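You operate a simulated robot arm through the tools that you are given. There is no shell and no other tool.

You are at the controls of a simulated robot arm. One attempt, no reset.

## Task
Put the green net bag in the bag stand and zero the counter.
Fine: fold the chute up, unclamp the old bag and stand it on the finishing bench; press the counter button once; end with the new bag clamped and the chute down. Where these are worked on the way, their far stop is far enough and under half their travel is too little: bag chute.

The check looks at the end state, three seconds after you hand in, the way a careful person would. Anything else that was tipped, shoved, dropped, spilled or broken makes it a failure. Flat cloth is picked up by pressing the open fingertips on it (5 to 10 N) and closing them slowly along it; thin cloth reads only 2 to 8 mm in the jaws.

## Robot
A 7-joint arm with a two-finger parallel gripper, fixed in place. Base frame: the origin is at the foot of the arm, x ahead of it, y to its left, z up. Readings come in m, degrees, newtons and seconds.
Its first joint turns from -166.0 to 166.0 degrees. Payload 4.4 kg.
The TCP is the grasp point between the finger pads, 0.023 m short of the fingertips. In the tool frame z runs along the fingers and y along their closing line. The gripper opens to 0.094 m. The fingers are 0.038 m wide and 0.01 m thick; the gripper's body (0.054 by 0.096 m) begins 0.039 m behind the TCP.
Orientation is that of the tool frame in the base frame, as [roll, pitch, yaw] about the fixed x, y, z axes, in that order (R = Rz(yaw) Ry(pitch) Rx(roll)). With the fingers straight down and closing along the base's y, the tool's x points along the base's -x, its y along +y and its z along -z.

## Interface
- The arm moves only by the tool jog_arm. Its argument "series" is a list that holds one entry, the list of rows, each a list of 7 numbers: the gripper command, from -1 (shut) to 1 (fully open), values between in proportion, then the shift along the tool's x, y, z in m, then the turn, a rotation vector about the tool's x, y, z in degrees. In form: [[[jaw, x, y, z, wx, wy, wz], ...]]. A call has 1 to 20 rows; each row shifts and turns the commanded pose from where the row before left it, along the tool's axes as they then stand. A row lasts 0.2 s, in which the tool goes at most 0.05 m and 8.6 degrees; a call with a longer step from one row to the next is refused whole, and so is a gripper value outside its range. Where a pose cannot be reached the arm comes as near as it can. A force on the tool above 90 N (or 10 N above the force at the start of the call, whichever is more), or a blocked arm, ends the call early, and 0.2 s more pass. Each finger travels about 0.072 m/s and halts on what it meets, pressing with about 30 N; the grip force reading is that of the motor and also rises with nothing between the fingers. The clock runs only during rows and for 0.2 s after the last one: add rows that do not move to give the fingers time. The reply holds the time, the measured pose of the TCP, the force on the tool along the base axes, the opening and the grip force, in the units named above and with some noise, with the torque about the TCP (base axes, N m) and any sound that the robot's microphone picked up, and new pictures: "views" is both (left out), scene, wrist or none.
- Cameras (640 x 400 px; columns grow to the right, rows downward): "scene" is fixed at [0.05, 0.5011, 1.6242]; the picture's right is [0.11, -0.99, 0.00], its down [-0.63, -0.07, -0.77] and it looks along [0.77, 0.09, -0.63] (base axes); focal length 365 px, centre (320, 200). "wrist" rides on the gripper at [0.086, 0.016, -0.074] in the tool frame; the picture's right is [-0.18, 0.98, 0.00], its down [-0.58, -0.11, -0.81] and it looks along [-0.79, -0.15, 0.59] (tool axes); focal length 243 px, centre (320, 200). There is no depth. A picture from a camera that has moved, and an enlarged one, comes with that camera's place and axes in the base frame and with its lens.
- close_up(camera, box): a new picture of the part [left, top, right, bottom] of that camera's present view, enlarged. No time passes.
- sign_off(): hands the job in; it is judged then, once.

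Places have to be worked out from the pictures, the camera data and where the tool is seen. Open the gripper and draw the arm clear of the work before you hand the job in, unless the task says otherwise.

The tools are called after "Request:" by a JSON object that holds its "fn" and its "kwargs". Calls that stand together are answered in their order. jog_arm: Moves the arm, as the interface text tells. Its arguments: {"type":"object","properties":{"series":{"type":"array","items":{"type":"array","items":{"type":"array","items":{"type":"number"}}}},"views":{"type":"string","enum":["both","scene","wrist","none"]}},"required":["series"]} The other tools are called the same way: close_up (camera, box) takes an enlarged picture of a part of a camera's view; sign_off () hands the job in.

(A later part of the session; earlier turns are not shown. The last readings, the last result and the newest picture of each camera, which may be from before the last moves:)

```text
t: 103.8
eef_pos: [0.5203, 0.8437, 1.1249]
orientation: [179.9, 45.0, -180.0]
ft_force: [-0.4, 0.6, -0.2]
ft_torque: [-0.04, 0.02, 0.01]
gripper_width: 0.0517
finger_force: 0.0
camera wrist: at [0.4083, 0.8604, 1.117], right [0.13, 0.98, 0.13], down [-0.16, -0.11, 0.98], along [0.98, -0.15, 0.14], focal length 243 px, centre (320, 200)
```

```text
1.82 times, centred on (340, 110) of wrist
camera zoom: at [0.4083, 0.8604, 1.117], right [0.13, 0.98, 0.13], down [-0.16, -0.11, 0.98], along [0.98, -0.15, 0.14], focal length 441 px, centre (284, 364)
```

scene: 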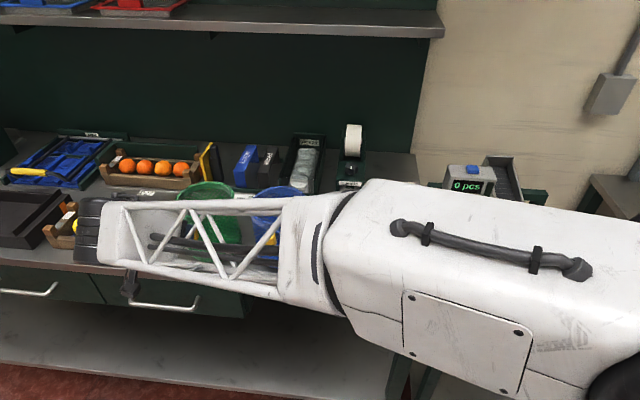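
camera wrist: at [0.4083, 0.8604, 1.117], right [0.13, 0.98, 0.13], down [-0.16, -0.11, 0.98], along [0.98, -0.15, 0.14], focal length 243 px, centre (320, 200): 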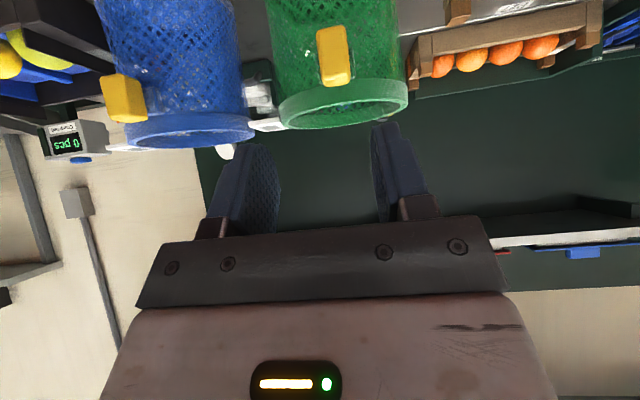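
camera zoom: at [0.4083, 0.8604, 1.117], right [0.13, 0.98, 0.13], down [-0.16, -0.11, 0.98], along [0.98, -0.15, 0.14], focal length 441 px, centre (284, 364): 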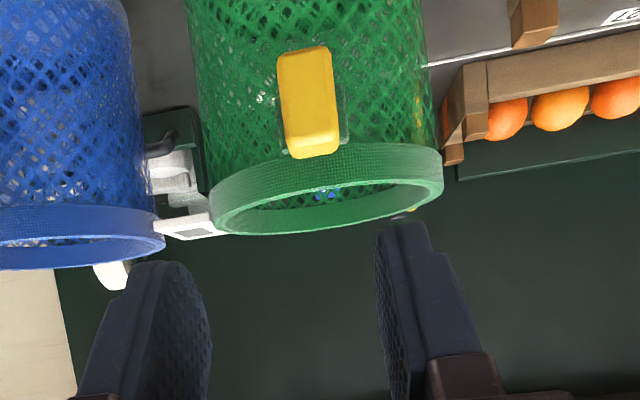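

The green handle is at about y = 0.856, at the same height as the blue one stood. I advance along the fingers most of the way and check centring.

Request:
{"fn": "jog_arm", "kwargs": {"series": [[[0.1, -0.0022, 0.0041, 0.0212, 0, 0, 0], [0.1, -0.0022, 0.0041, 0.0212, 0, 0, 0], [0.1, -0.0022, 0.0041, 0.0212, 0, 0, 0], [0.1, 0, 0, 0, 0, 0, 0]]], "views": "wrist"}}

Request:
{"fn": "close_up", "kwargs": {"camera": "wrist", "box": [200, 20, 460, 220]}}

```text
t: 104.8
eef_pos: [0.5721, 0.8554, 1.0844]
orientation: [179.8, 45.0, 179.9]
ft_force: [-0.2, 0.9, 0.6]
ft_torque: [-0.01, -0.03, -0.02]
gripper_width: 0.0517
finger_force: 0.1
camera wrist: at [0.4593, 0.8724, 1.077], right [0.13, 0.98, 0.13], down [-0.16, -0.11, 0.98], along [0.98, -0.15, 0.14], focal length 243 px, centre (320, 200)
```

wrist: 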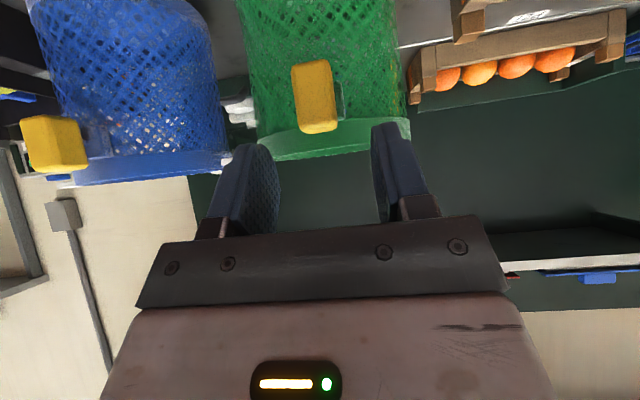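

```text
2.00 times, centred on (330, 120) of wrist
camera zoom: at [0.4593, 0.8724, 1.077], right [0.13, 0.98, 0.13], down [-0.16, -0.11, 0.98], along [0.98, -0.15, 0.14], focal length 485 px, centre (300, 360)
```

zoom: 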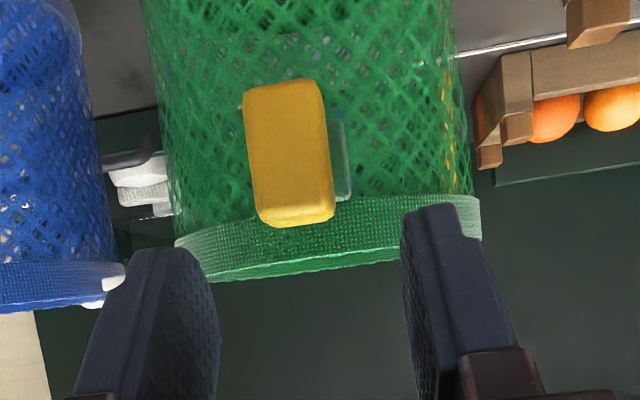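

Centred (handle y = 0.855, z about 1.038). I go the rest of the way in and close.

Request:
{"fn": "jog_arm", "kwargs": {"series": [[[0.1, 0.002, 0, 0.0166, 0, 0, 0], [0.1, 0.002, 0, 0.0166, 0, 0, 0], [0.1, 0.002, 0, 0.0166, 0, 0, 0], [0.1, 0, 0, 0, 0, 0, 0], [-0.2, 0, 0, 0, 0, 0, 0], [-0.4, 0, 0, 0, 0, 0, 0], [-0.7, 0, 0, 0, 0, 0, 0], [-1, 0, 0, 0, 0, 0, 0], [-1, 0, 0, 0, 0, 0, 0]]], "views": "both"}}

Request:
{"fn": "close_up", "kwargs": {"camera": "wrist", "box": [200, 20, 460, 220]}}

```text
t: 106.8
eef_pos: [0.6048, 0.8541, 1.0466]
orientation: [179.7, 45.0, 179.8]
ft_force: [-0.9, 0.1, 2.6]
ft_torque: [-0.12, -0.12, 0.0]
gripper_width: 0.0312
finger_force: 29.5
camera wrist: at [0.4915, 0.8712, 1.0386], right [0.13, 0.98, 0.13], down [-0.16, -0.11, 0.98], along [0.98, -0.15, 0.14], focal length 243 px, centre (320, 200)
```

scene: 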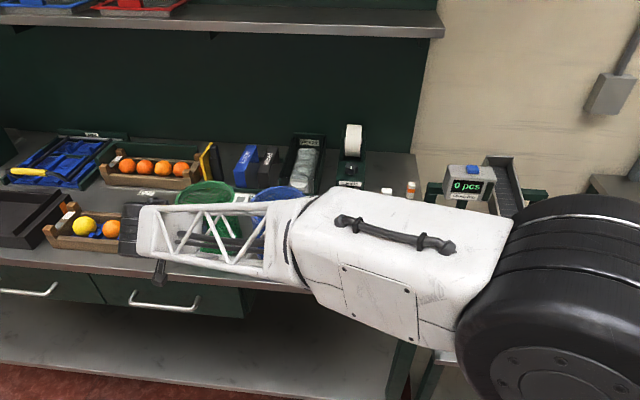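
wrist: 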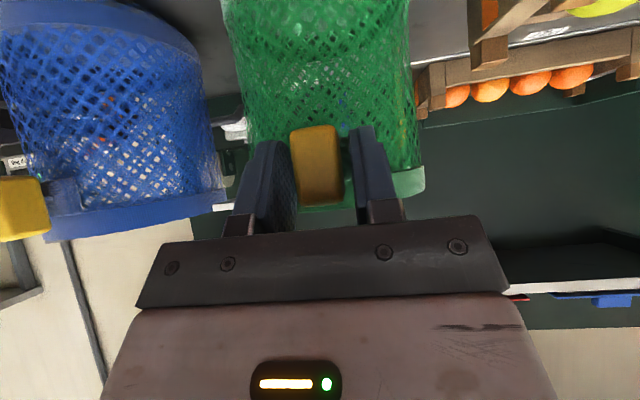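

```text
2.00 times, centred on (330, 120) of wrist
camera zoom: at [0.4915, 0.8712, 1.0386], right [0.13, 0.98, 0.13], down [-0.16, -0.11, 0.98], along [0.98, -0.15, 0.14], focal length 485 px, centre (300, 360)
```

zoom: 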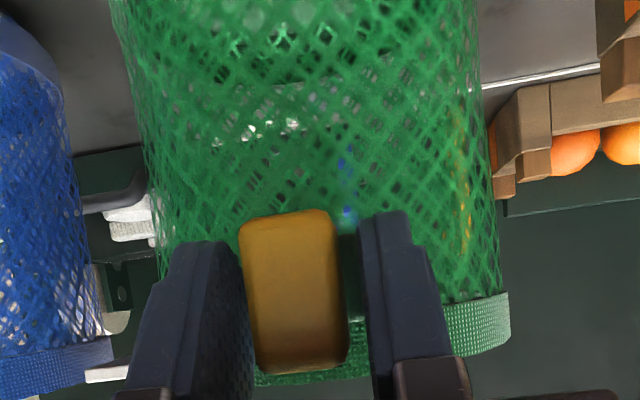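

Held at 31 mm, the same as the blue one. I lift it straight up.

Request:
{"fn": "jog_arm", "kwargs": {"series": [[[-1, -0.0071, 0, -0.0071, 0, 0, 0], [-1, -0.0141, 0.003, -0.0141, 0, 0, 0], [-1, -0.0247, 0, -0.0247, 0, 0, 0], [-1, -0.0247, 0, -0.0247, 0, 0, 0], [-1, -0.0247, 0, -0.0247, 0, 0, 0], [-1, -0.0247, 0, -0.0247, 0, 0, 0], [-1, -0.0247, 0, -0.0247, 0, 0, 0], [-1, -0.0247, 0, -0.0247, 0, 0, 0], [-1, -0.0247, 0, -0.0247, 0, 0, 0], [-1, 0, 0, 0, 0, 0, 0]]], "views": "both"}}

```text
t: 109.0
eef_pos: [0.6023, 0.8582, 1.3205]
orientation: [179.9, 45.0, 180.0]
ft_force: [0.8, -0.1, -0.9]
ft_torque: [0.02, 0.1, 0.0]
gripper_width: 0.0308
finger_force: 29.9
camera wrist: at [0.4901, 0.8761, 1.3115], right [0.13, 0.98, 0.13], down [-0.16, -0.11, 0.98], along [0.98, -0.15, 0.14], focal length 243 px, centre (320, 200)
```

scene: 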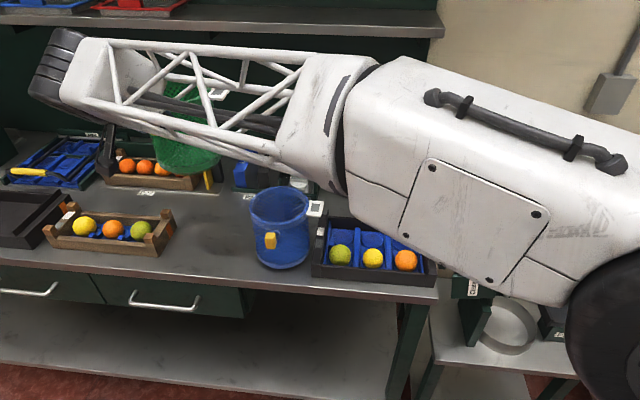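
wrist: 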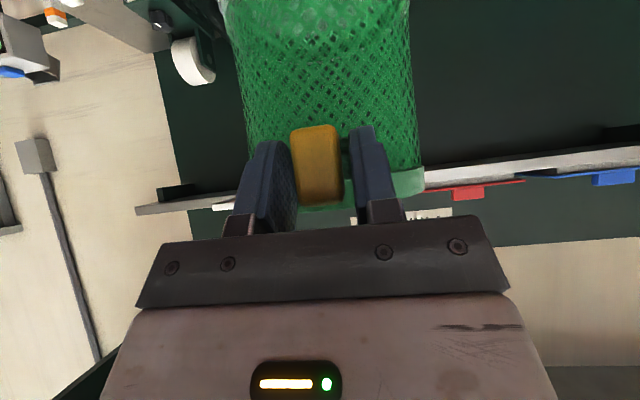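

The green bag is in hand, upright. I carry it right, over the tray and the folded chute, to above the right part of the stand.

Request:
{"fn": "jog_arm", "kwargs": {"series": [[[-1, -0.0006, -0.046, 0.0006, 0, 0, 0], [-1, -0.0006, -0.046, 0.0006, 0, 0, 0], [-1, -0.0006, -0.046, 0.0006, 0, 0, 0], [-1, -0.0006, -0.046, 0.0006, 0, 0, 0], [-1, -0.0006, -0.046, 0.0006, 0, 0, 0], [-1, -0.0006, -0.046, 0.0006, 0, 0, 0], [-1, -0.0006, -0.046, 0.0006, 0, 0, 0], [-1, -0.0006, -0.046, 0.0006, 0, 0, 0], [-1, -0.0006, -0.046, 0.0006, 0, 0, 0], [-1, -0.0006, -0.046, 0.0006, 0, 0, 0], [-1, -0.0006, -0.046, 0.0006, 0, 0, 0], [-1, -0.0006, -0.046, 0.0006, 0, 0, 0], [-1, -0.0006, -0.046, 0.0006, 0, 0, 0], [-1, -0.0006, -0.046, 0.0006, 0, 0, 0], [-1, -0.0006, -0.046, 0.0006, 0, 0, 0], [-1, -0.0006, -0.046, 0.0006, 0, 0, 0], [-1, -0.0006, -0.046, 0.0006, 0, 0, 0], [-1, -0.0006, -0.046, 0.0006, 0, 0, 0], [-1, -0.0006, -0.046, 0.0006, 0, 0, 0], [-1, 0, 0, 0, 0, 0, 0]]], "views": "both"}}

Request:
{"fn": "close_up", "kwargs": {"camera": "scene", "box": [480, 80, 640, 240]}}

Request:
{"fn": "close_up", "kwargs": {"camera": "scene", "box": [160, 130, 440, 290]}}

```text
t: 113.2
eef_pos: [0.6209, -0.0169, 1.3184]
orientation: [179.9, 45.0, 180.0]
ft_force: [0.1, -0.2, -0.6]
ft_torque: [0.0, 0.08, 0.03]
gripper_width: 0.0309
finger_force: 30.3
camera wrist: at [0.508, 0.0001, 1.3118], right [0.13, 0.98, 0.13], down [-0.16, -0.11, 0.98], along [0.98, -0.15, 0.14], focal length 243 px, centre (320, 200)
```

scene: 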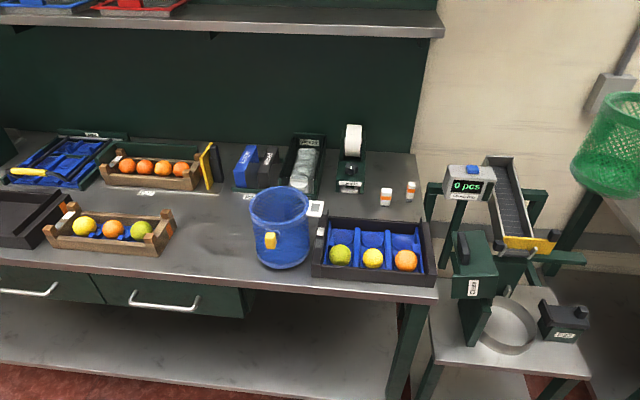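
wrist: 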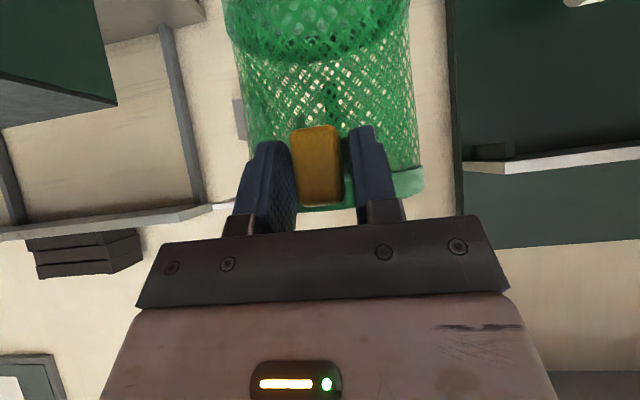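

```text
2.50 times, centred on (560, 160) of scene
camera zoom: at [0.05, 0.5011, 1.6242], right [0.11, -0.99, 0.0], down [-0.63, -0.07, -0.77], along [0.77, 0.09, -0.63], focal length 914 px, centre (-280, 300)
```

zoom: 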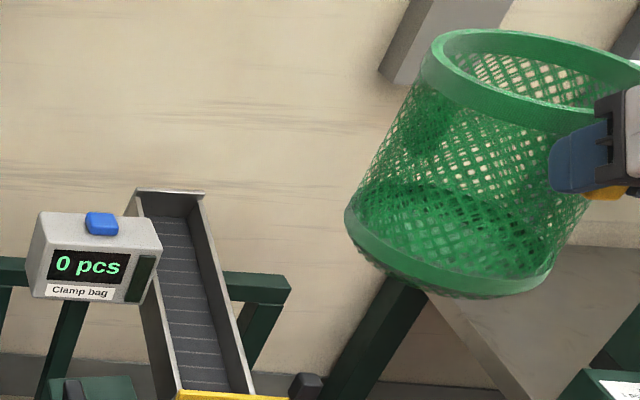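

```text
2.29 times, centred on (300, 210) of scene
camera zoom: at [0.05, 0.5011, 1.6242], right [0.11, -0.99, 0.0], down [-0.63, -0.07, -0.77], along [0.77, 0.09, -0.63], focal length 835 px, centre (366, 177)
```

zoom: 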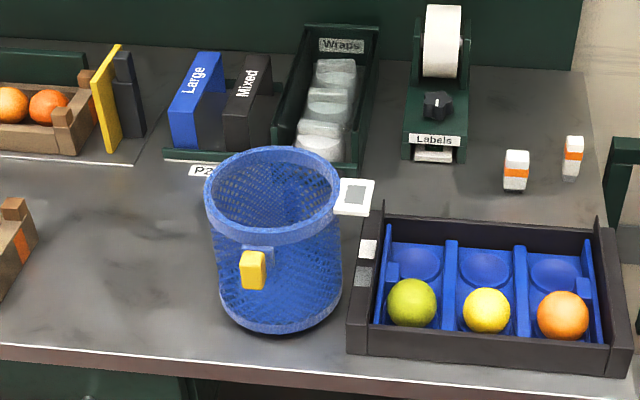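

The bag hangs plumb, and everything on the bench is in order. I lower it toward the stand, still offset to -y from the chute, and check alignment with the ring.

Request:
{"fn": "jog_arm", "kwargs": {"series": [[[-1, 0.0326, 0, 0.0274, 0, 0, 0], [-1, 0.0318, 0, 0.0318, 0, 0, 0], [-1, 0.0318, 0, 0.0318, 0, 0, 0], [-1, 0.0318, 0, 0.0318, 0, 0, 0], [-1, 0.0318, 0, 0.0318, 0, 0, 0], [-1, 0.0318, 0, 0.0318, 0, 0, 0], [-1, 0.0318, 0, 0.0318, 0, 0, 0], [-1, 0.0318, 0, 0.0318, 0, 0, 0], [-1, 0.0318, 0, 0.0318, 0, 0, 0], [-1, 0, 0, 0, 0, 0, 0]]], "views": "both"}}

Request:
{"fn": "close_up", "kwargs": {"camera": "scene", "box": [450, 220, 610, 360]}}

Request:
{"fn": "close_up", "kwargs": {"camera": "wrist", "box": [140, 0, 540, 220]}}

```text
t: 115.2
eef_pos: [0.6145, -0.0168, 0.9205]
orientation: [179.9, 45.0, 180.0]
ft_force: [-42.9, -0.9, 17.0]
ft_torque: [-0.13, -0.13, -0.01]
gripper_width: 0.031
finger_force: 29.9
stopped in row 10: the force on the tool passed its limit at 109 N (the readings are from after the stop); the commanded pose is now the measured one
camera wrist: at [0.5005, 0.0007, 0.9125], right [0.13, 0.98, 0.13], down [-0.16, -0.11, 0.98], along [0.98, -0.15, 0.14], focal length 243 px, centre (320, 200)
```

scene: 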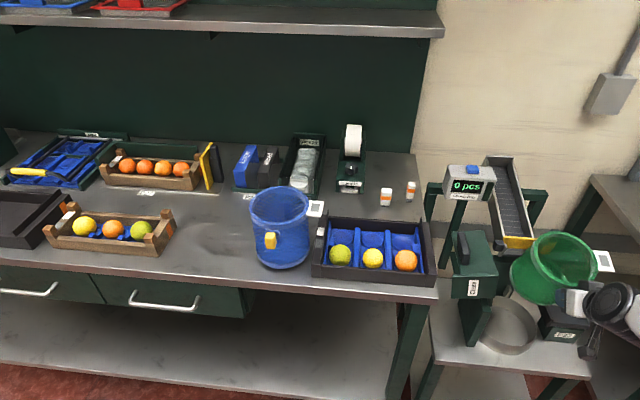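
wrist: 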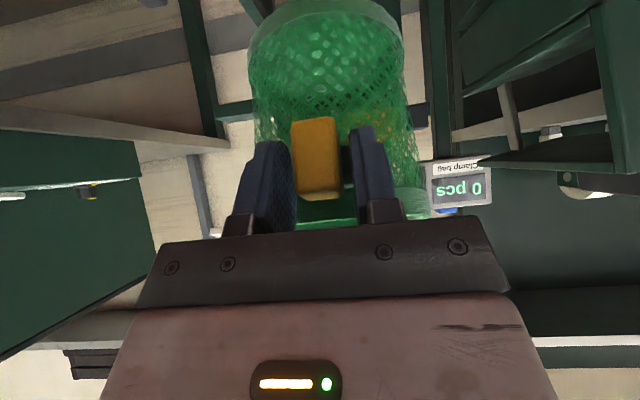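

```text
2.86 times, centred on (530, 290) of scene
camera zoom: at [0.05, 0.5011, 1.6242], right [0.11, -0.99, 0.0], down [-0.63, -0.07, -0.77], along [0.77, 0.09, -0.63], focal length 1044 px, centre (-280, -57)
```

zoom: 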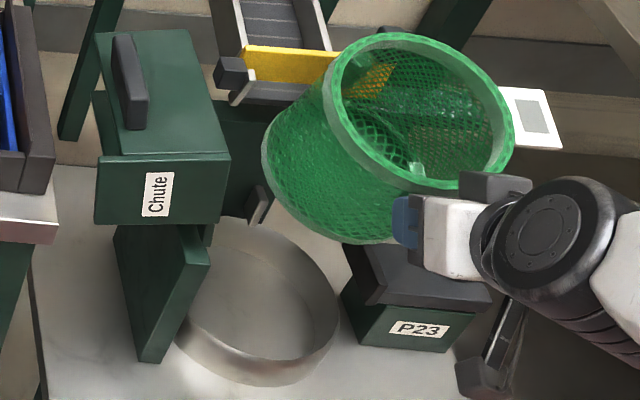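

```text
1.60 times, centred on (340, 110) of wrist
camera zoom: at [0.5005, 0.0007, 0.9125], right [0.13, 0.98, 0.13], down [-0.16, -0.11, 0.98], along [0.98, -0.15, 0.14], focal length 388 px, centre (288, 344)
```

zoom: 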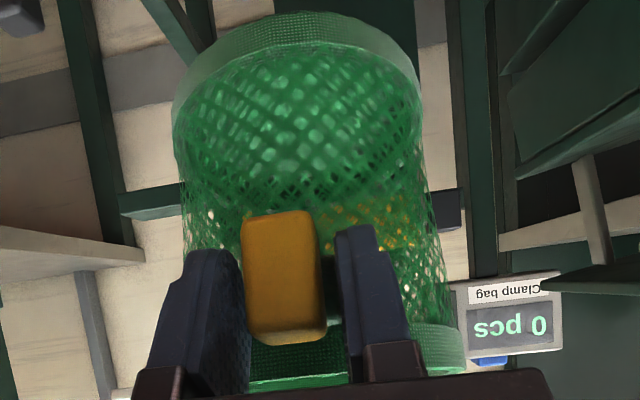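

The bag's far edge caught the conveyor's discharge lip (about x 0.765, z 0.855) and pitched it in my grip. I lift and back away from it to judge the tilt.

Request:
{"fn": "jog_arm", "kwargs": {"series": [[[-1, 0.0, 0, -0.02, 0, 0, 0], [-1, -0.014, 0, -0.024, 0, 0, 0], [-1, -0.018, 0, -0.018, 0, 0, 0], [-1, -0.018, 0, -0.018, 0, 0, 0], [-1, -0.018, 0, -0.018, 0, 0, 0], [-1, 0, 0, 0, 0, 0, 0]]], "views": "both"}}

Request:
{"fn": "close_up", "kwargs": {"camera": "scene", "box": [460, 170, 640, 350]}}

Request:
{"fn": "close_up", "kwargs": {"camera": "wrist", "box": [140, 0, 540, 220]}}

```text
t: 116.6
eef_pos: [0.5929, -0.0181, 1.0376]
orientation: [179.8, 44.8, 180.0]
ft_force: [0.1, 0.0, -0.7]
ft_torque: [0.02, 0.09, -0.02]
gripper_width: 0.0311
finger_force: 30.3
camera wrist: at [0.4802, -0.0004, 1.0297], right [0.13, 0.98, 0.13], down [-0.16, -0.11, 0.98], along [0.98, -0.15, 0.14], focal length 243 px, centre (320, 200)
```

scene: 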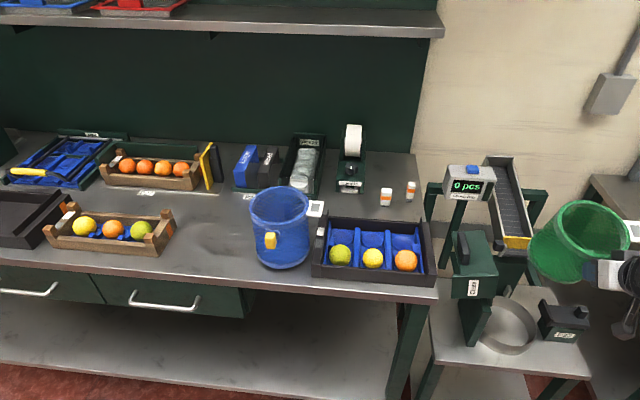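
wrist: 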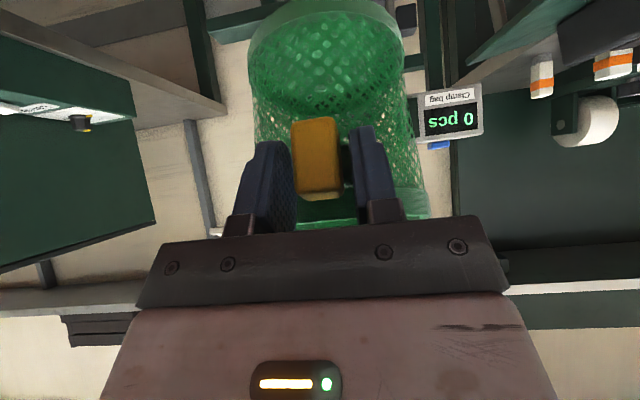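

```text
2.22 times, centred on (550, 260) of scene
camera zoom: at [0.05, 0.5011, 1.6242], right [0.11, -0.99, 0.0], down [-0.63, -0.07, -0.77], along [0.77, 0.09, -0.63], focal length 812 px, centre (-191, 67)
```

zoom: 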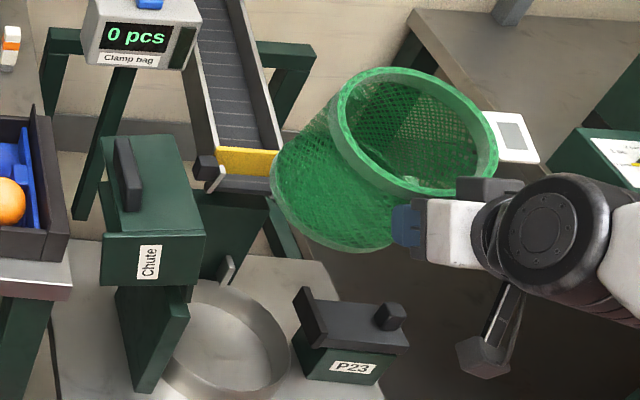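

```text
1.60 times, centred on (340, 110) of wrist
camera zoom: at [0.4802, -0.0004, 1.0297], right [0.13, 0.98, 0.13], down [-0.16, -0.11, 0.98], along [0.98, -0.15, 0.14], focal length 388 px, centre (288, 344)
```

zoom: 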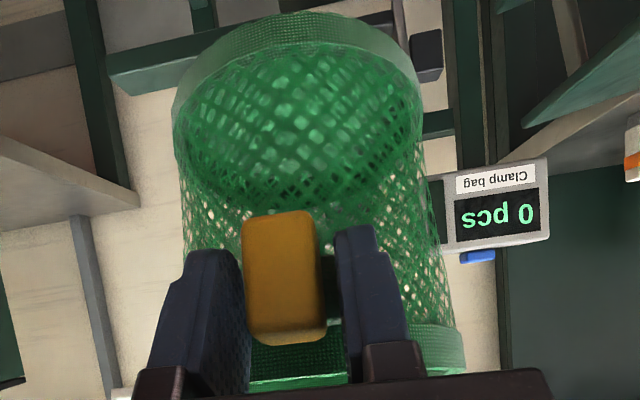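

The bag is pitched about 22° (far side up) in the grip. I back off 4 cm and turn the tool back by that amount so the bag hangs upright again.

Request:
{"fn": "jog_arm", "kwargs": {"series": [[[-1, 0.0283, 0, -0.0283, 0, 0, 0], [-1, 0, 0, 0, 0, 7.5, 0], [-1, 0, 0, 0, 0, 7.5, 0], [-1, 0, 0, 0, 0, 7, 0], [-1, 0, 0, 0, 0, 0, 0]]], "views": "both"}}

Request:
{"fn": "close_up", "kwargs": {"camera": "scene", "box": [460, 170, 640, 350]}}

Request:
{"fn": "close_up", "kwargs": {"camera": "wrist", "box": [140, 0, 540, 220]}}

```text
t: 117.8
eef_pos: [0.553, -0.0159, 1.0372]
orientation: [180.0, 23.1, -180.0]
ft_force: [-0.3, 0.2, 0.6]
ft_torque: [0.01, 0.05, -0.03]
gripper_width: 0.0311
finger_force: 29.5
camera wrist: at [0.4453, 0.0002, 1.0726], right [0.17, 0.98, 0.07], down [0.22, -0.11, 0.97], along [0.96, -0.15, -0.24], focal length 243 px, centre (320, 200)
```

scene: 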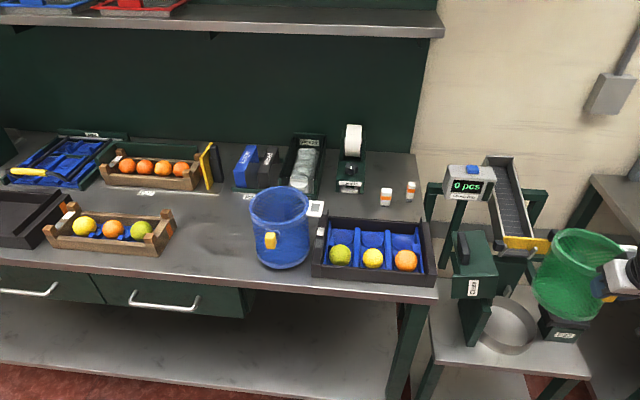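
wrist: 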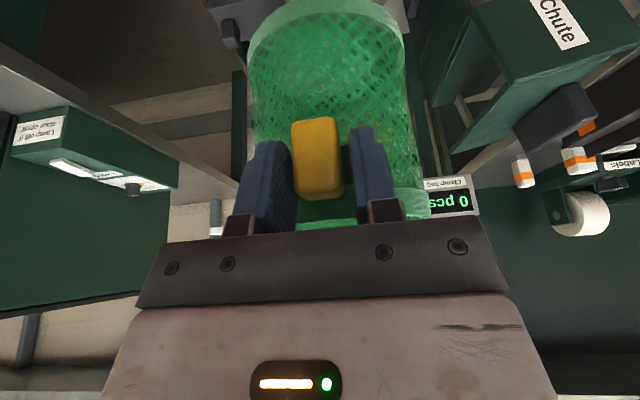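

```text
2.22 times, centred on (550, 260) of scene
camera zoom: at [0.05, 0.5011, 1.6242], right [0.11, -0.99, 0.0], down [-0.63, -0.07, -0.77], along [0.77, 0.09, -0.63], focal length 812 px, centre (-191, 67)
```

zoom: 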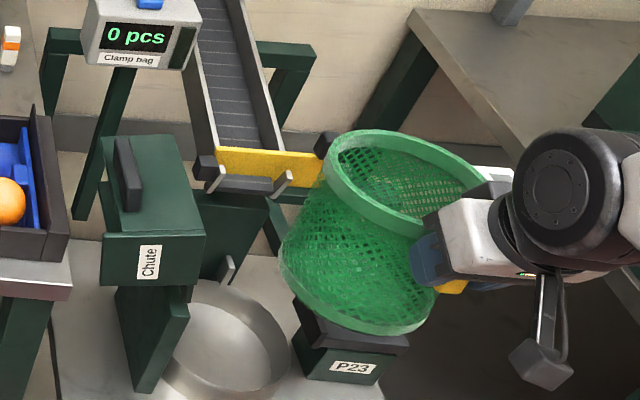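

```text
1.60 times, centred on (340, 110) of wrist
camera zoom: at [0.4453, 0.0002, 1.0726], right [0.17, 0.98, 0.07], down [0.22, -0.11, 0.97], along [0.96, -0.15, -0.24], focal length 388 px, centre (288, 344)
```

zoom: 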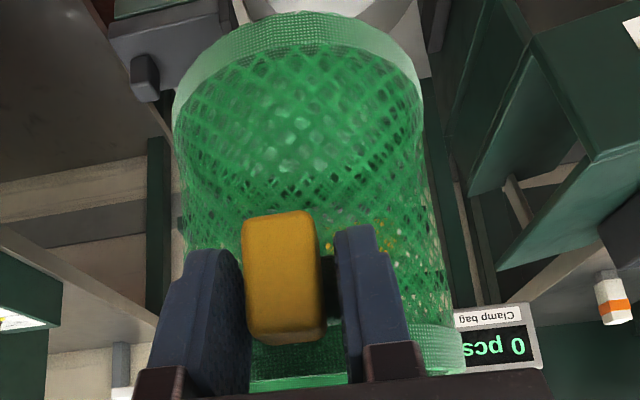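

By the vertical vanishing lines the bag now leans about 10° the other way, so I turn back 10°.

Request:
{"fn": "jog_arm", "kwargs": {"series": [[[-1, 0, 0, 0, 0, -5, 0], [-1, 0, 0, 0, 0, -5, 0], [-1, 0, 0, 0, 0, 0, 0]]], "views": "both"}}

Request:
{"fn": "close_up", "kwargs": {"camera": "scene", "box": [460, 170, 640, 350]}}

Request:
{"fn": "close_up", "kwargs": {"camera": "wrist", "box": [140, 0, 540, 220]}}

```text
t: 118.6
eef_pos: [0.5528, -0.0163, 1.0373]
orientation: [179.9, 33.2, 179.9]
ft_force: [-0.5, -0.6, 0.0]
ft_torque: [0.0, 0.07, 0.02]
gripper_width: 0.0309
finger_force: 30.2
camera wrist: at [0.4406, 0.0006, 1.0533], right [0.15, 0.98, 0.1], down [0.05, -0.11, 0.99], along [0.99, -0.15, -0.06], focal length 243 px, centre (320, 200)
```

scene: 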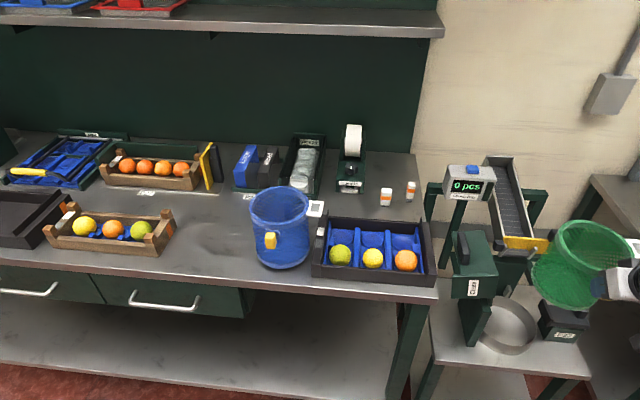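
wrist: 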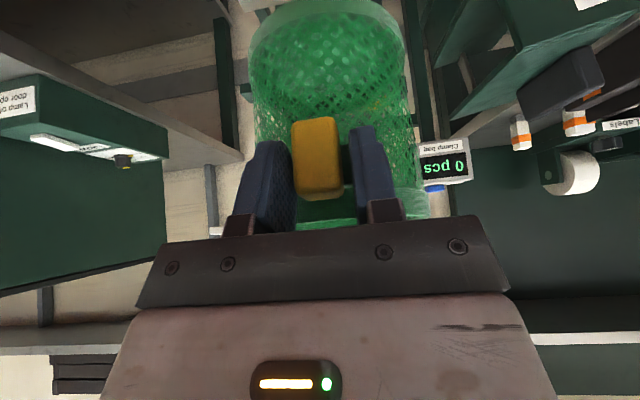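

```text
2.22 times, centred on (550, 260) of scene
camera zoom: at [0.05, 0.5011, 1.6242], right [0.11, -0.99, 0.0], down [-0.63, -0.07, -0.77], along [0.77, 0.09, -0.63], focal length 812 px, centre (-191, 67)
```

zoom: 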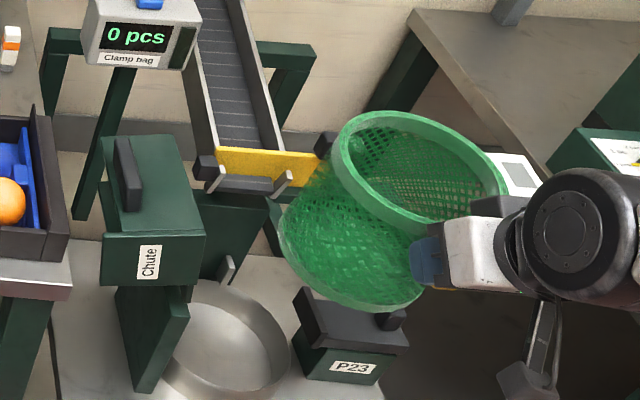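

```text
1.60 times, centred on (340, 110) of wrist
camera zoom: at [0.4406, 0.0006, 1.0533], right [0.15, 0.98, 0.1], down [0.05, -0.11, 0.99], along [0.99, -0.15, -0.06], focal length 388 px, centre (288, 344)
```

zoom: 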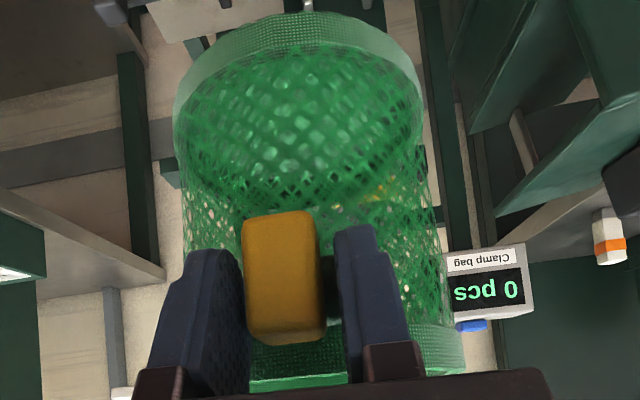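

Now it looks near level; I zoom in to measure the rim and base more exactly.

Request:
{"fn": "close_up", "kwargs": {"camera": "scene", "box": [520, 210, 640, 320]}}

```text
3.64 times, centred on (580, 265) of scene
camera zoom: at [0.05, 0.5011, 1.6242], right [0.11, -0.99, 0.0], down [-0.63, -0.07, -0.77], along [0.77, 0.09, -0.63], focal length 1329 px, centre (-626, -36)
```

zoom: 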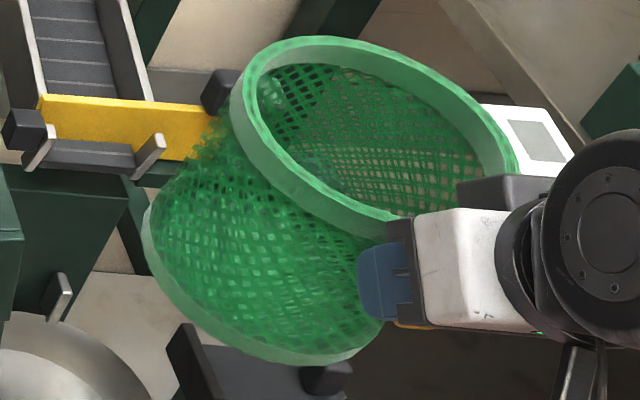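

Rim and base points give a remaining lean of about 5° (base forward). I correct by 5° and bring the bag up near the drop position with the x offset kept for the lip.

Request:
{"fn": "jog_arm", "kwargs": {"series": [[[-1, 0, 0, 0, 0, 5, 0], [-1, 0, 0, 0, 0, 0, 0]]], "views": "both"}}

Request:
{"fn": "close_up", "kwargs": {"camera": "scene", "box": [520, 210, 640, 320]}}

Request:
{"fn": "close_up", "kwargs": {"camera": "wrist", "box": [140, 0, 540, 220]}}

```text
t: 119.2
eef_pos: [0.5536, -0.0156, 1.037]
orientation: [180.0, 28.0, -180.0]
ft_force: [0.2, 0.7, -0.8]
ft_torque: [-0.02, 0.05, -0.01]
gripper_width: 0.0311
finger_force: 30.2
camera wrist: at [0.4424, 0.0008, 1.0628], right [0.16, 0.98, 0.09], down [0.13, -0.11, 0.98], along [0.98, -0.15, -0.15], focal length 243 px, centre (320, 200)
```

scene: 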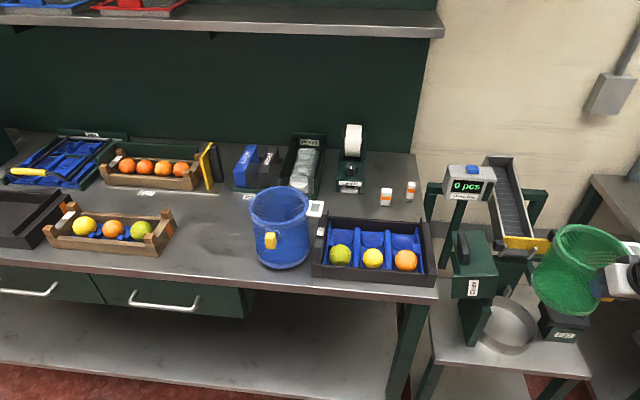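
wrist: 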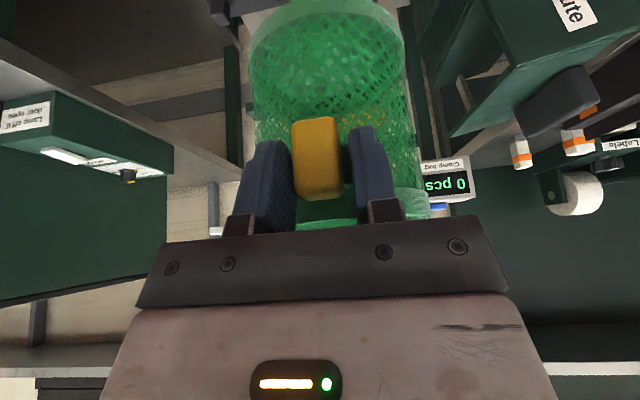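

```text
3.64 times, centred on (580, 265) of scene
camera zoom: at [0.05, 0.5011, 1.6242], right [0.11, -0.99, 0.0], down [-0.63, -0.07, -0.77], along [0.77, 0.09, -0.63], focal length 1329 px, centre (-626, -36)
```

zoom: 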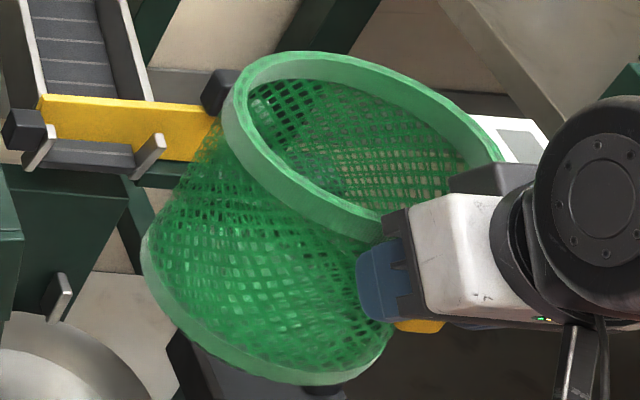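

```text
1.60 times, centred on (340, 110) of wrist
camera zoom: at [0.4424, 0.0008, 1.0628], right [0.16, 0.98, 0.09], down [0.13, -0.11, 0.98], along [0.98, -0.15, -0.15], focal length 388 px, centre (288, 344)
```

zoom: 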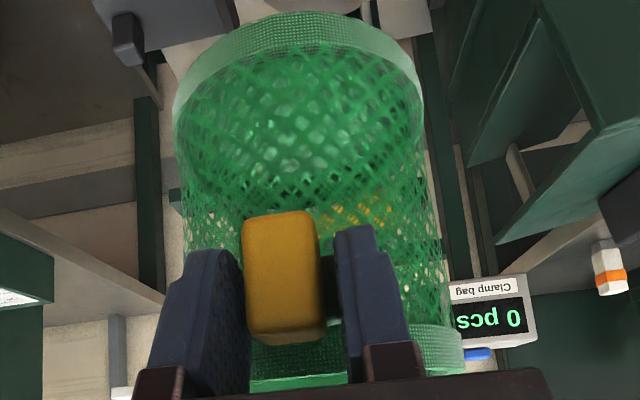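

The bag is upright again. Since the conveyor lip overhangs the ring (x ≥ 0.769, z 0.85), the rim must come in from beneath it: I'll descend further toward -x, then slide under the lip. First part of the descent:

Request:
{"fn": "jog_arm", "kwargs": {"series": [[[-1, 0.0086, 0.0104, 0.0342, 0, 0, 0], [-1, 0.0086, 0.0104, 0.0342, 0, 0, 0], [-1, 0.0086, 0.0104, 0.0342, 0, 0, 0], [-1, 0.0086, 0.0104, 0.0342, 0, 0, 0], [-1, 0, 0, 0, 0, 0, 0]]], "views": "both"}}

Request:
{"fn": "close_up", "kwargs": {"camera": "scene", "box": [450, 220, 610, 360]}}

Request:
{"fn": "close_up", "kwargs": {"camera": "wrist", "box": [140, 0, 540, 220]}}

```text
t: 120.4
eef_pos: [0.585, 0.0249, 0.8997]
orientation: [179.9, 28.0, 180.0]
ft_force: [1.0, -0.3, -1.2]
ft_torque: [-0.01, 0.07, -0.04]
gripper_width: 0.0312
finger_force: 30.2
camera wrist: at [0.4749, 0.0424, 0.9255], right [0.16, 0.98, 0.09], down [0.13, -0.11, 0.98], along [0.98, -0.15, -0.15], focal length 243 px, centre (320, 200)
```

scene: 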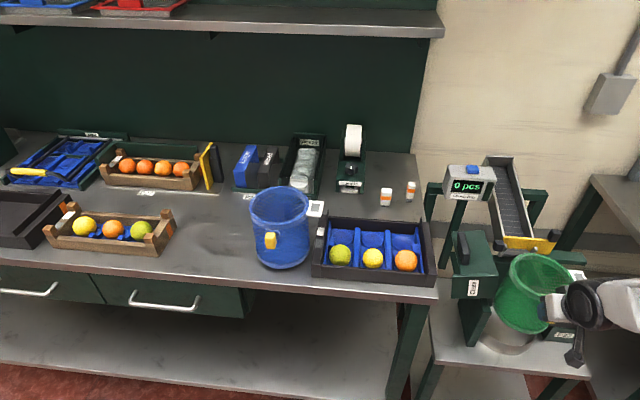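
wrist: 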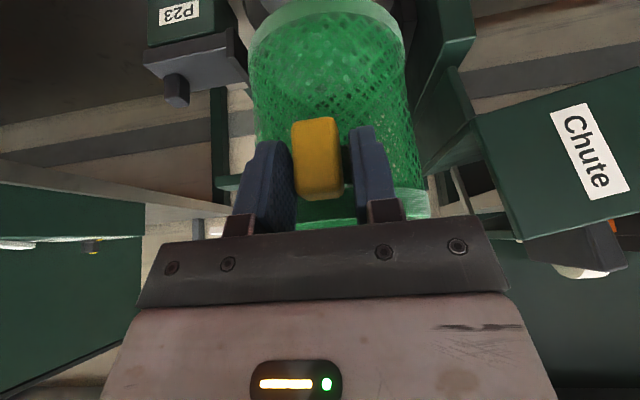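

```text
2.86 times, centred on (530, 290) of scene
camera zoom: at [0.05, 0.5011, 1.6242], right [0.11, -0.99, 0.0], down [-0.63, -0.07, -0.77], along [0.77, 0.09, -0.63], focal length 1044 px, centre (-280, -57)
```

zoom: 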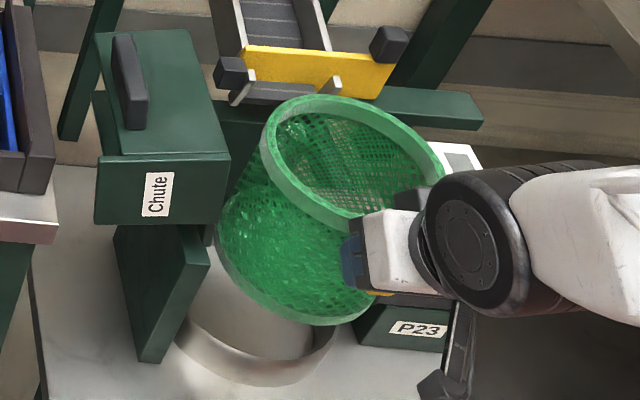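

```text
1.60 times, centred on (340, 110) of wrist
camera zoom: at [0.4749, 0.0424, 0.9255], right [0.16, 0.98, 0.09], down [0.13, -0.11, 0.98], along [0.98, -0.15, -0.15], focal length 388 px, centre (288, 344)
```

zoom: 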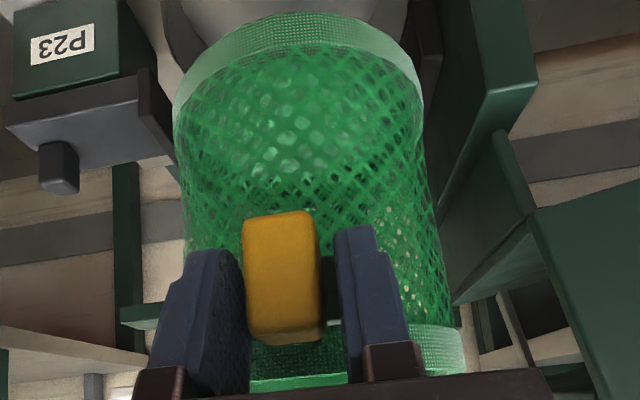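

Clear of the lip. I continue down to where the base is just above the ring.

Request:
{"fn": "jog_arm", "kwargs": {"series": [[[-1, 0.0094, 0, 0.0177, 0, 0, 0], [-1, 0.0094, 0, 0.0177, 0, 0, 0], [-1, 0.0094, 0, 0.0177, 0, 0, 0], [-1, 0.007, 0, 0.0132, 0, 0, 0], [-1, 0, 0, 0, 0, 0, 0]]], "views": "both"}}

Request:
{"fn": "close_up", "kwargs": {"camera": "scene", "box": [450, 220, 610, 360]}}

Request:
{"fn": "close_up", "kwargs": {"camera": "wrist", "box": [140, 0, 540, 220]}}

```text
t: 121.6
eef_pos: [0.5876, 0.0257, 0.8262]
orientation: [179.9, 27.9, -179.9]
ft_force: [0.6, -1.0, -1.1]
ft_torque: [0.03, 0.06, 0.01]
gripper_width: 0.0312
finger_force: 30.2
camera wrist: at [0.4759, 0.0431, 0.8509], right [0.16, 0.98, 0.09], down [0.13, -0.11, 0.98], along [0.98, -0.15, -0.15], focal length 243 px, centre (320, 200)
```

scene: 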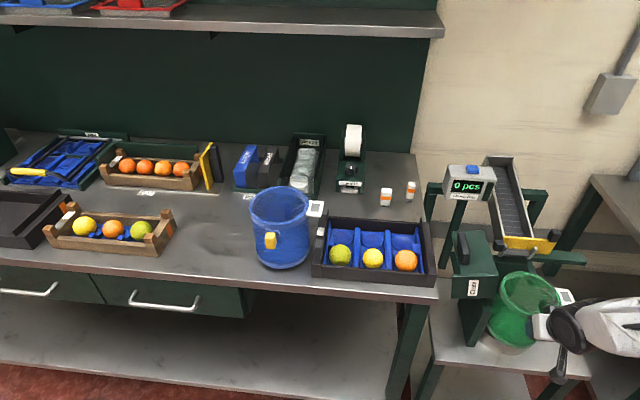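
wrist: 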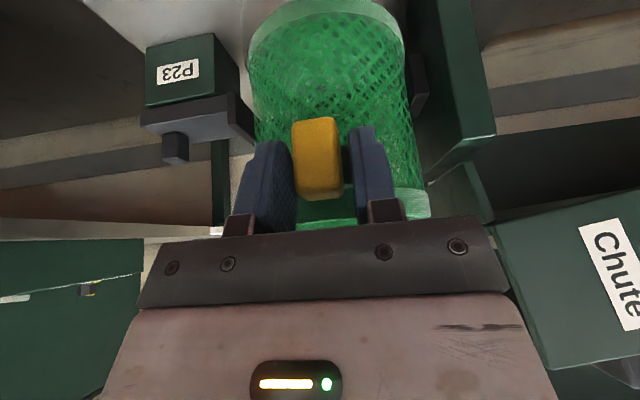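

```text
2.86 times, centred on (530, 290) of scene
camera zoom: at [0.05, 0.5011, 1.6242], right [0.11, -0.99, 0.0], down [-0.63, -0.07, -0.77], along [0.77, 0.09, -0.63], focal length 1044 px, centre (-280, -57)
```

zoom: 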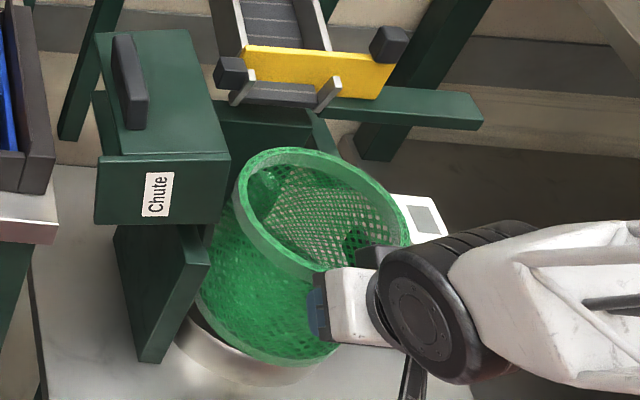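

```text
1.60 times, centred on (340, 110) of wrist
camera zoom: at [0.4759, 0.0431, 0.8509], right [0.16, 0.98, 0.09], down [0.13, -0.11, 0.98], along [0.98, -0.15, -0.15], focal length 388 px, centre (288, 344)
```

zoom: 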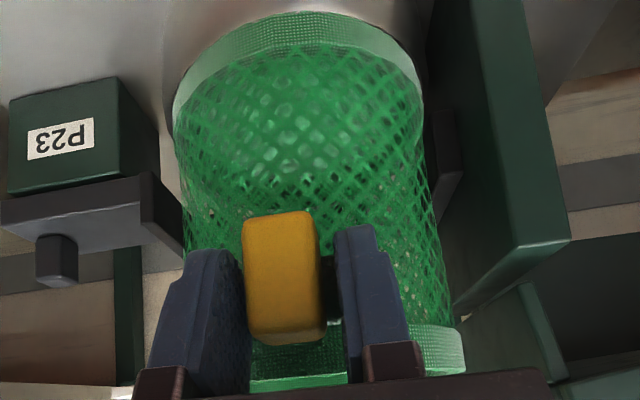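

No contact so far. I lower another 12 mm, then slide +x in small steps toward the ring centre while watching the force.

Request:
{"fn": "jog_arm", "kwargs": {"series": [[[-1, 0.0028, 0, 0.0053, 0, 0, 0], [-1, 0.0028, 0, 0.0053, 0, 0, 0], [-1, 0, 0, 0, 0, 0, 0], [-1, -0.0053, 0.001, 0.0028, 0, 0, 0], [-1, -0.0053, 0.001, 0.0028, 0, 0, 0], [-1, -0.0053, 0.001, 0.0028, 0, 0, 0], [-1, 0, 0, 0, 0, 0, 0]]], "views": "both"}}

Request:
{"fn": "close_up", "kwargs": {"camera": "scene", "box": [450, 220, 610, 360]}}

Request:
{"fn": "close_up", "kwargs": {"camera": "wrist", "box": [140, 0, 540, 220]}}

```text
t: 123.2
eef_pos: [0.6056, 0.0286, 0.814]
orientation: [179.9, 28.0, 179.9]
ft_force: [0.2, 0.6, -1.0]
ft_torque: [0.02, 0.05, -0.03]
gripper_width: 0.0314
finger_force: 30.3
camera wrist: at [0.494, 0.0451, 0.8395], right [0.16, 0.98, 0.09], down [0.13, -0.11, 0.98], along [0.98, -0.15, -0.15], focal length 243 px, centre (320, 200)
```

scene: 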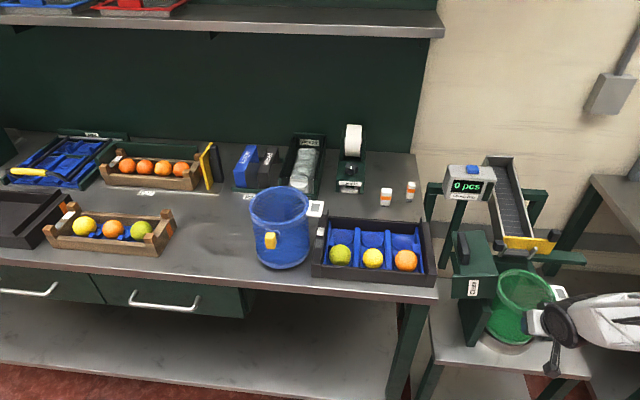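
wrist: 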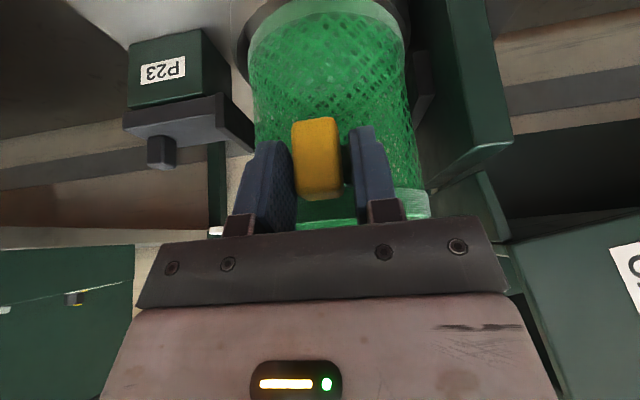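

```text
2.86 times, centred on (530, 290) of scene
camera zoom: at [0.05, 0.5011, 1.6242], right [0.11, -0.99, 0.0], down [-0.63, -0.07, -0.77], along [0.77, 0.09, -0.63], focal length 1044 px, centre (-280, -57)
```

zoom: 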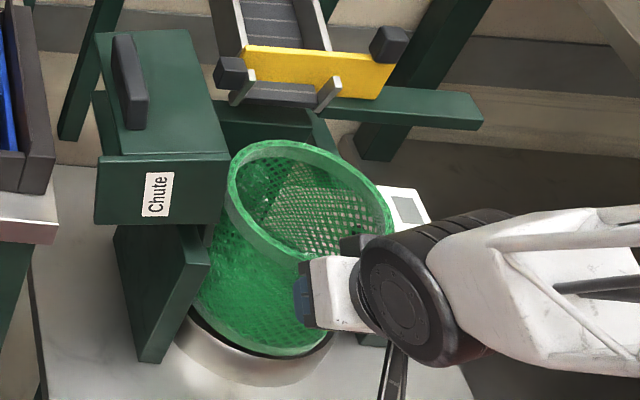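

```text
1.60 times, centred on (340, 110) of wrist
camera zoom: at [0.494, 0.0451, 0.8395], right [0.16, 0.98, 0.09], down [0.13, -0.11, 0.98], along [0.98, -0.15, -0.15], focal length 388 px, centre (288, 344)
```

zoom: 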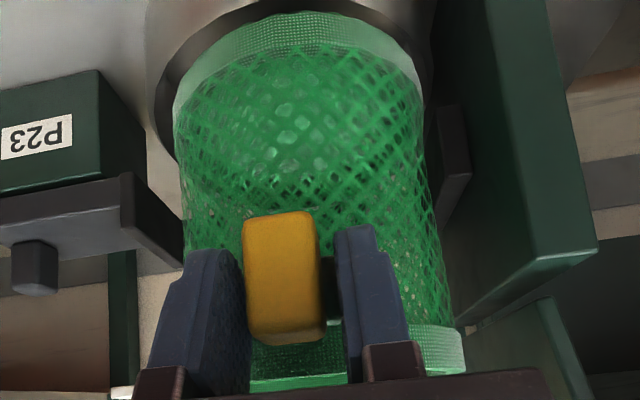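

The base is now just over the ring, laterally centred. I slide the last 12 mm forward and lower into the ring slowly.

Request:
{"fn": "jog_arm", "kwargs": {"series": [[[-1, -0.0053, -0.001, 0.0028, 0, 0, 0], [-1, -0.0053, 0, 0.0028, 0, 0, 0], [-1, 0, 0, 0, 0, 0, 0], [-1, 0.0038, 0, 0.0071, 0, 0, 0], [-1, 0.0038, 0, 0.0071, 0, 0, 0], [-1, 0, 0, 0, 0, 0, 0]]], "views": "both"}}

Request:
{"fn": "close_up", "kwargs": {"camera": "scene", "box": [450, 220, 610, 360]}}

Request:
{"fn": "close_up", "kwargs": {"camera": "wrist", "box": [140, 0, 540, 220]}}

```text
t: 124.6
eef_pos: [0.6178, 0.0274, 0.7968]
orientation: [-180.0, 28.1, -180.0]
ft_force: [-0.4, -0.4, -0.4]
ft_torque: [0.02, 0.02, 0.0]
gripper_width: 0.0312
finger_force: 30.4
camera wrist: at [0.5067, 0.044, 0.8235], right [0.16, 0.98, 0.09], down [0.13, -0.11, 0.98], along [0.98, -0.15, -0.15], focal length 243 px, centre (320, 200)
```

scene: 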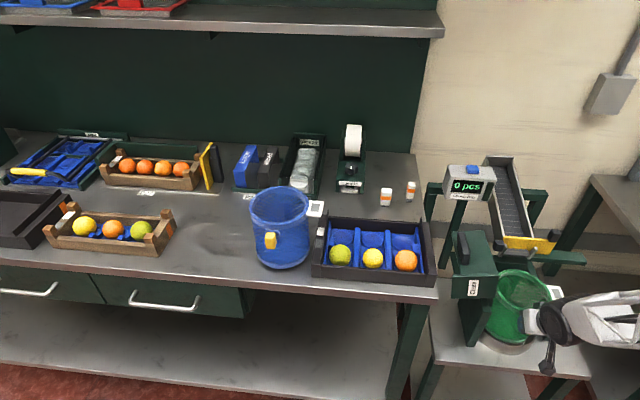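
wrist: 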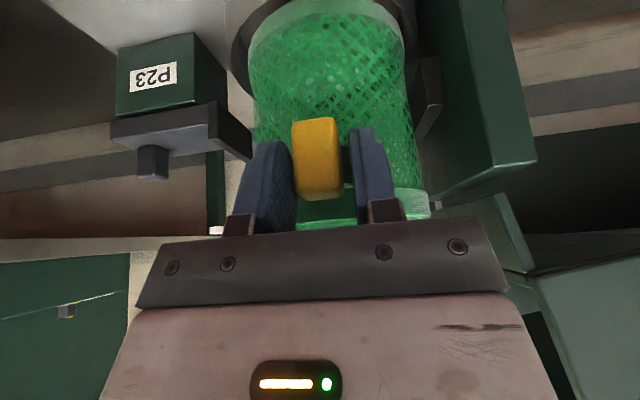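

```text
2.86 times, centred on (530, 290) of scene
camera zoom: at [0.05, 0.5011, 1.6242], right [0.11, -0.99, 0.0], down [-0.63, -0.07, -0.77], along [0.77, 0.09, -0.63], focal length 1044 px, centre (-280, -57)
```

zoom: 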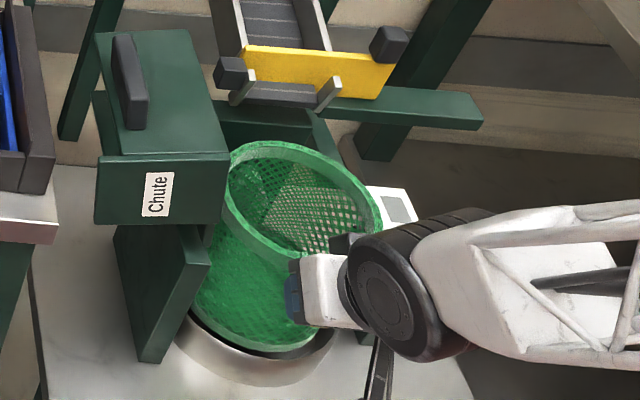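

```text
1.60 times, centred on (340, 110) of wrist
camera zoom: at [0.5067, 0.044, 0.8235], right [0.16, 0.98, 0.09], down [0.13, -0.11, 0.98], along [0.98, -0.15, -0.15], focal length 388 px, centre (288, 344)
```

zoom: 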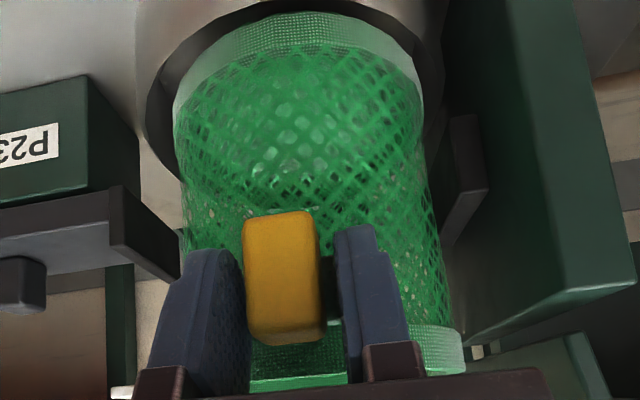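

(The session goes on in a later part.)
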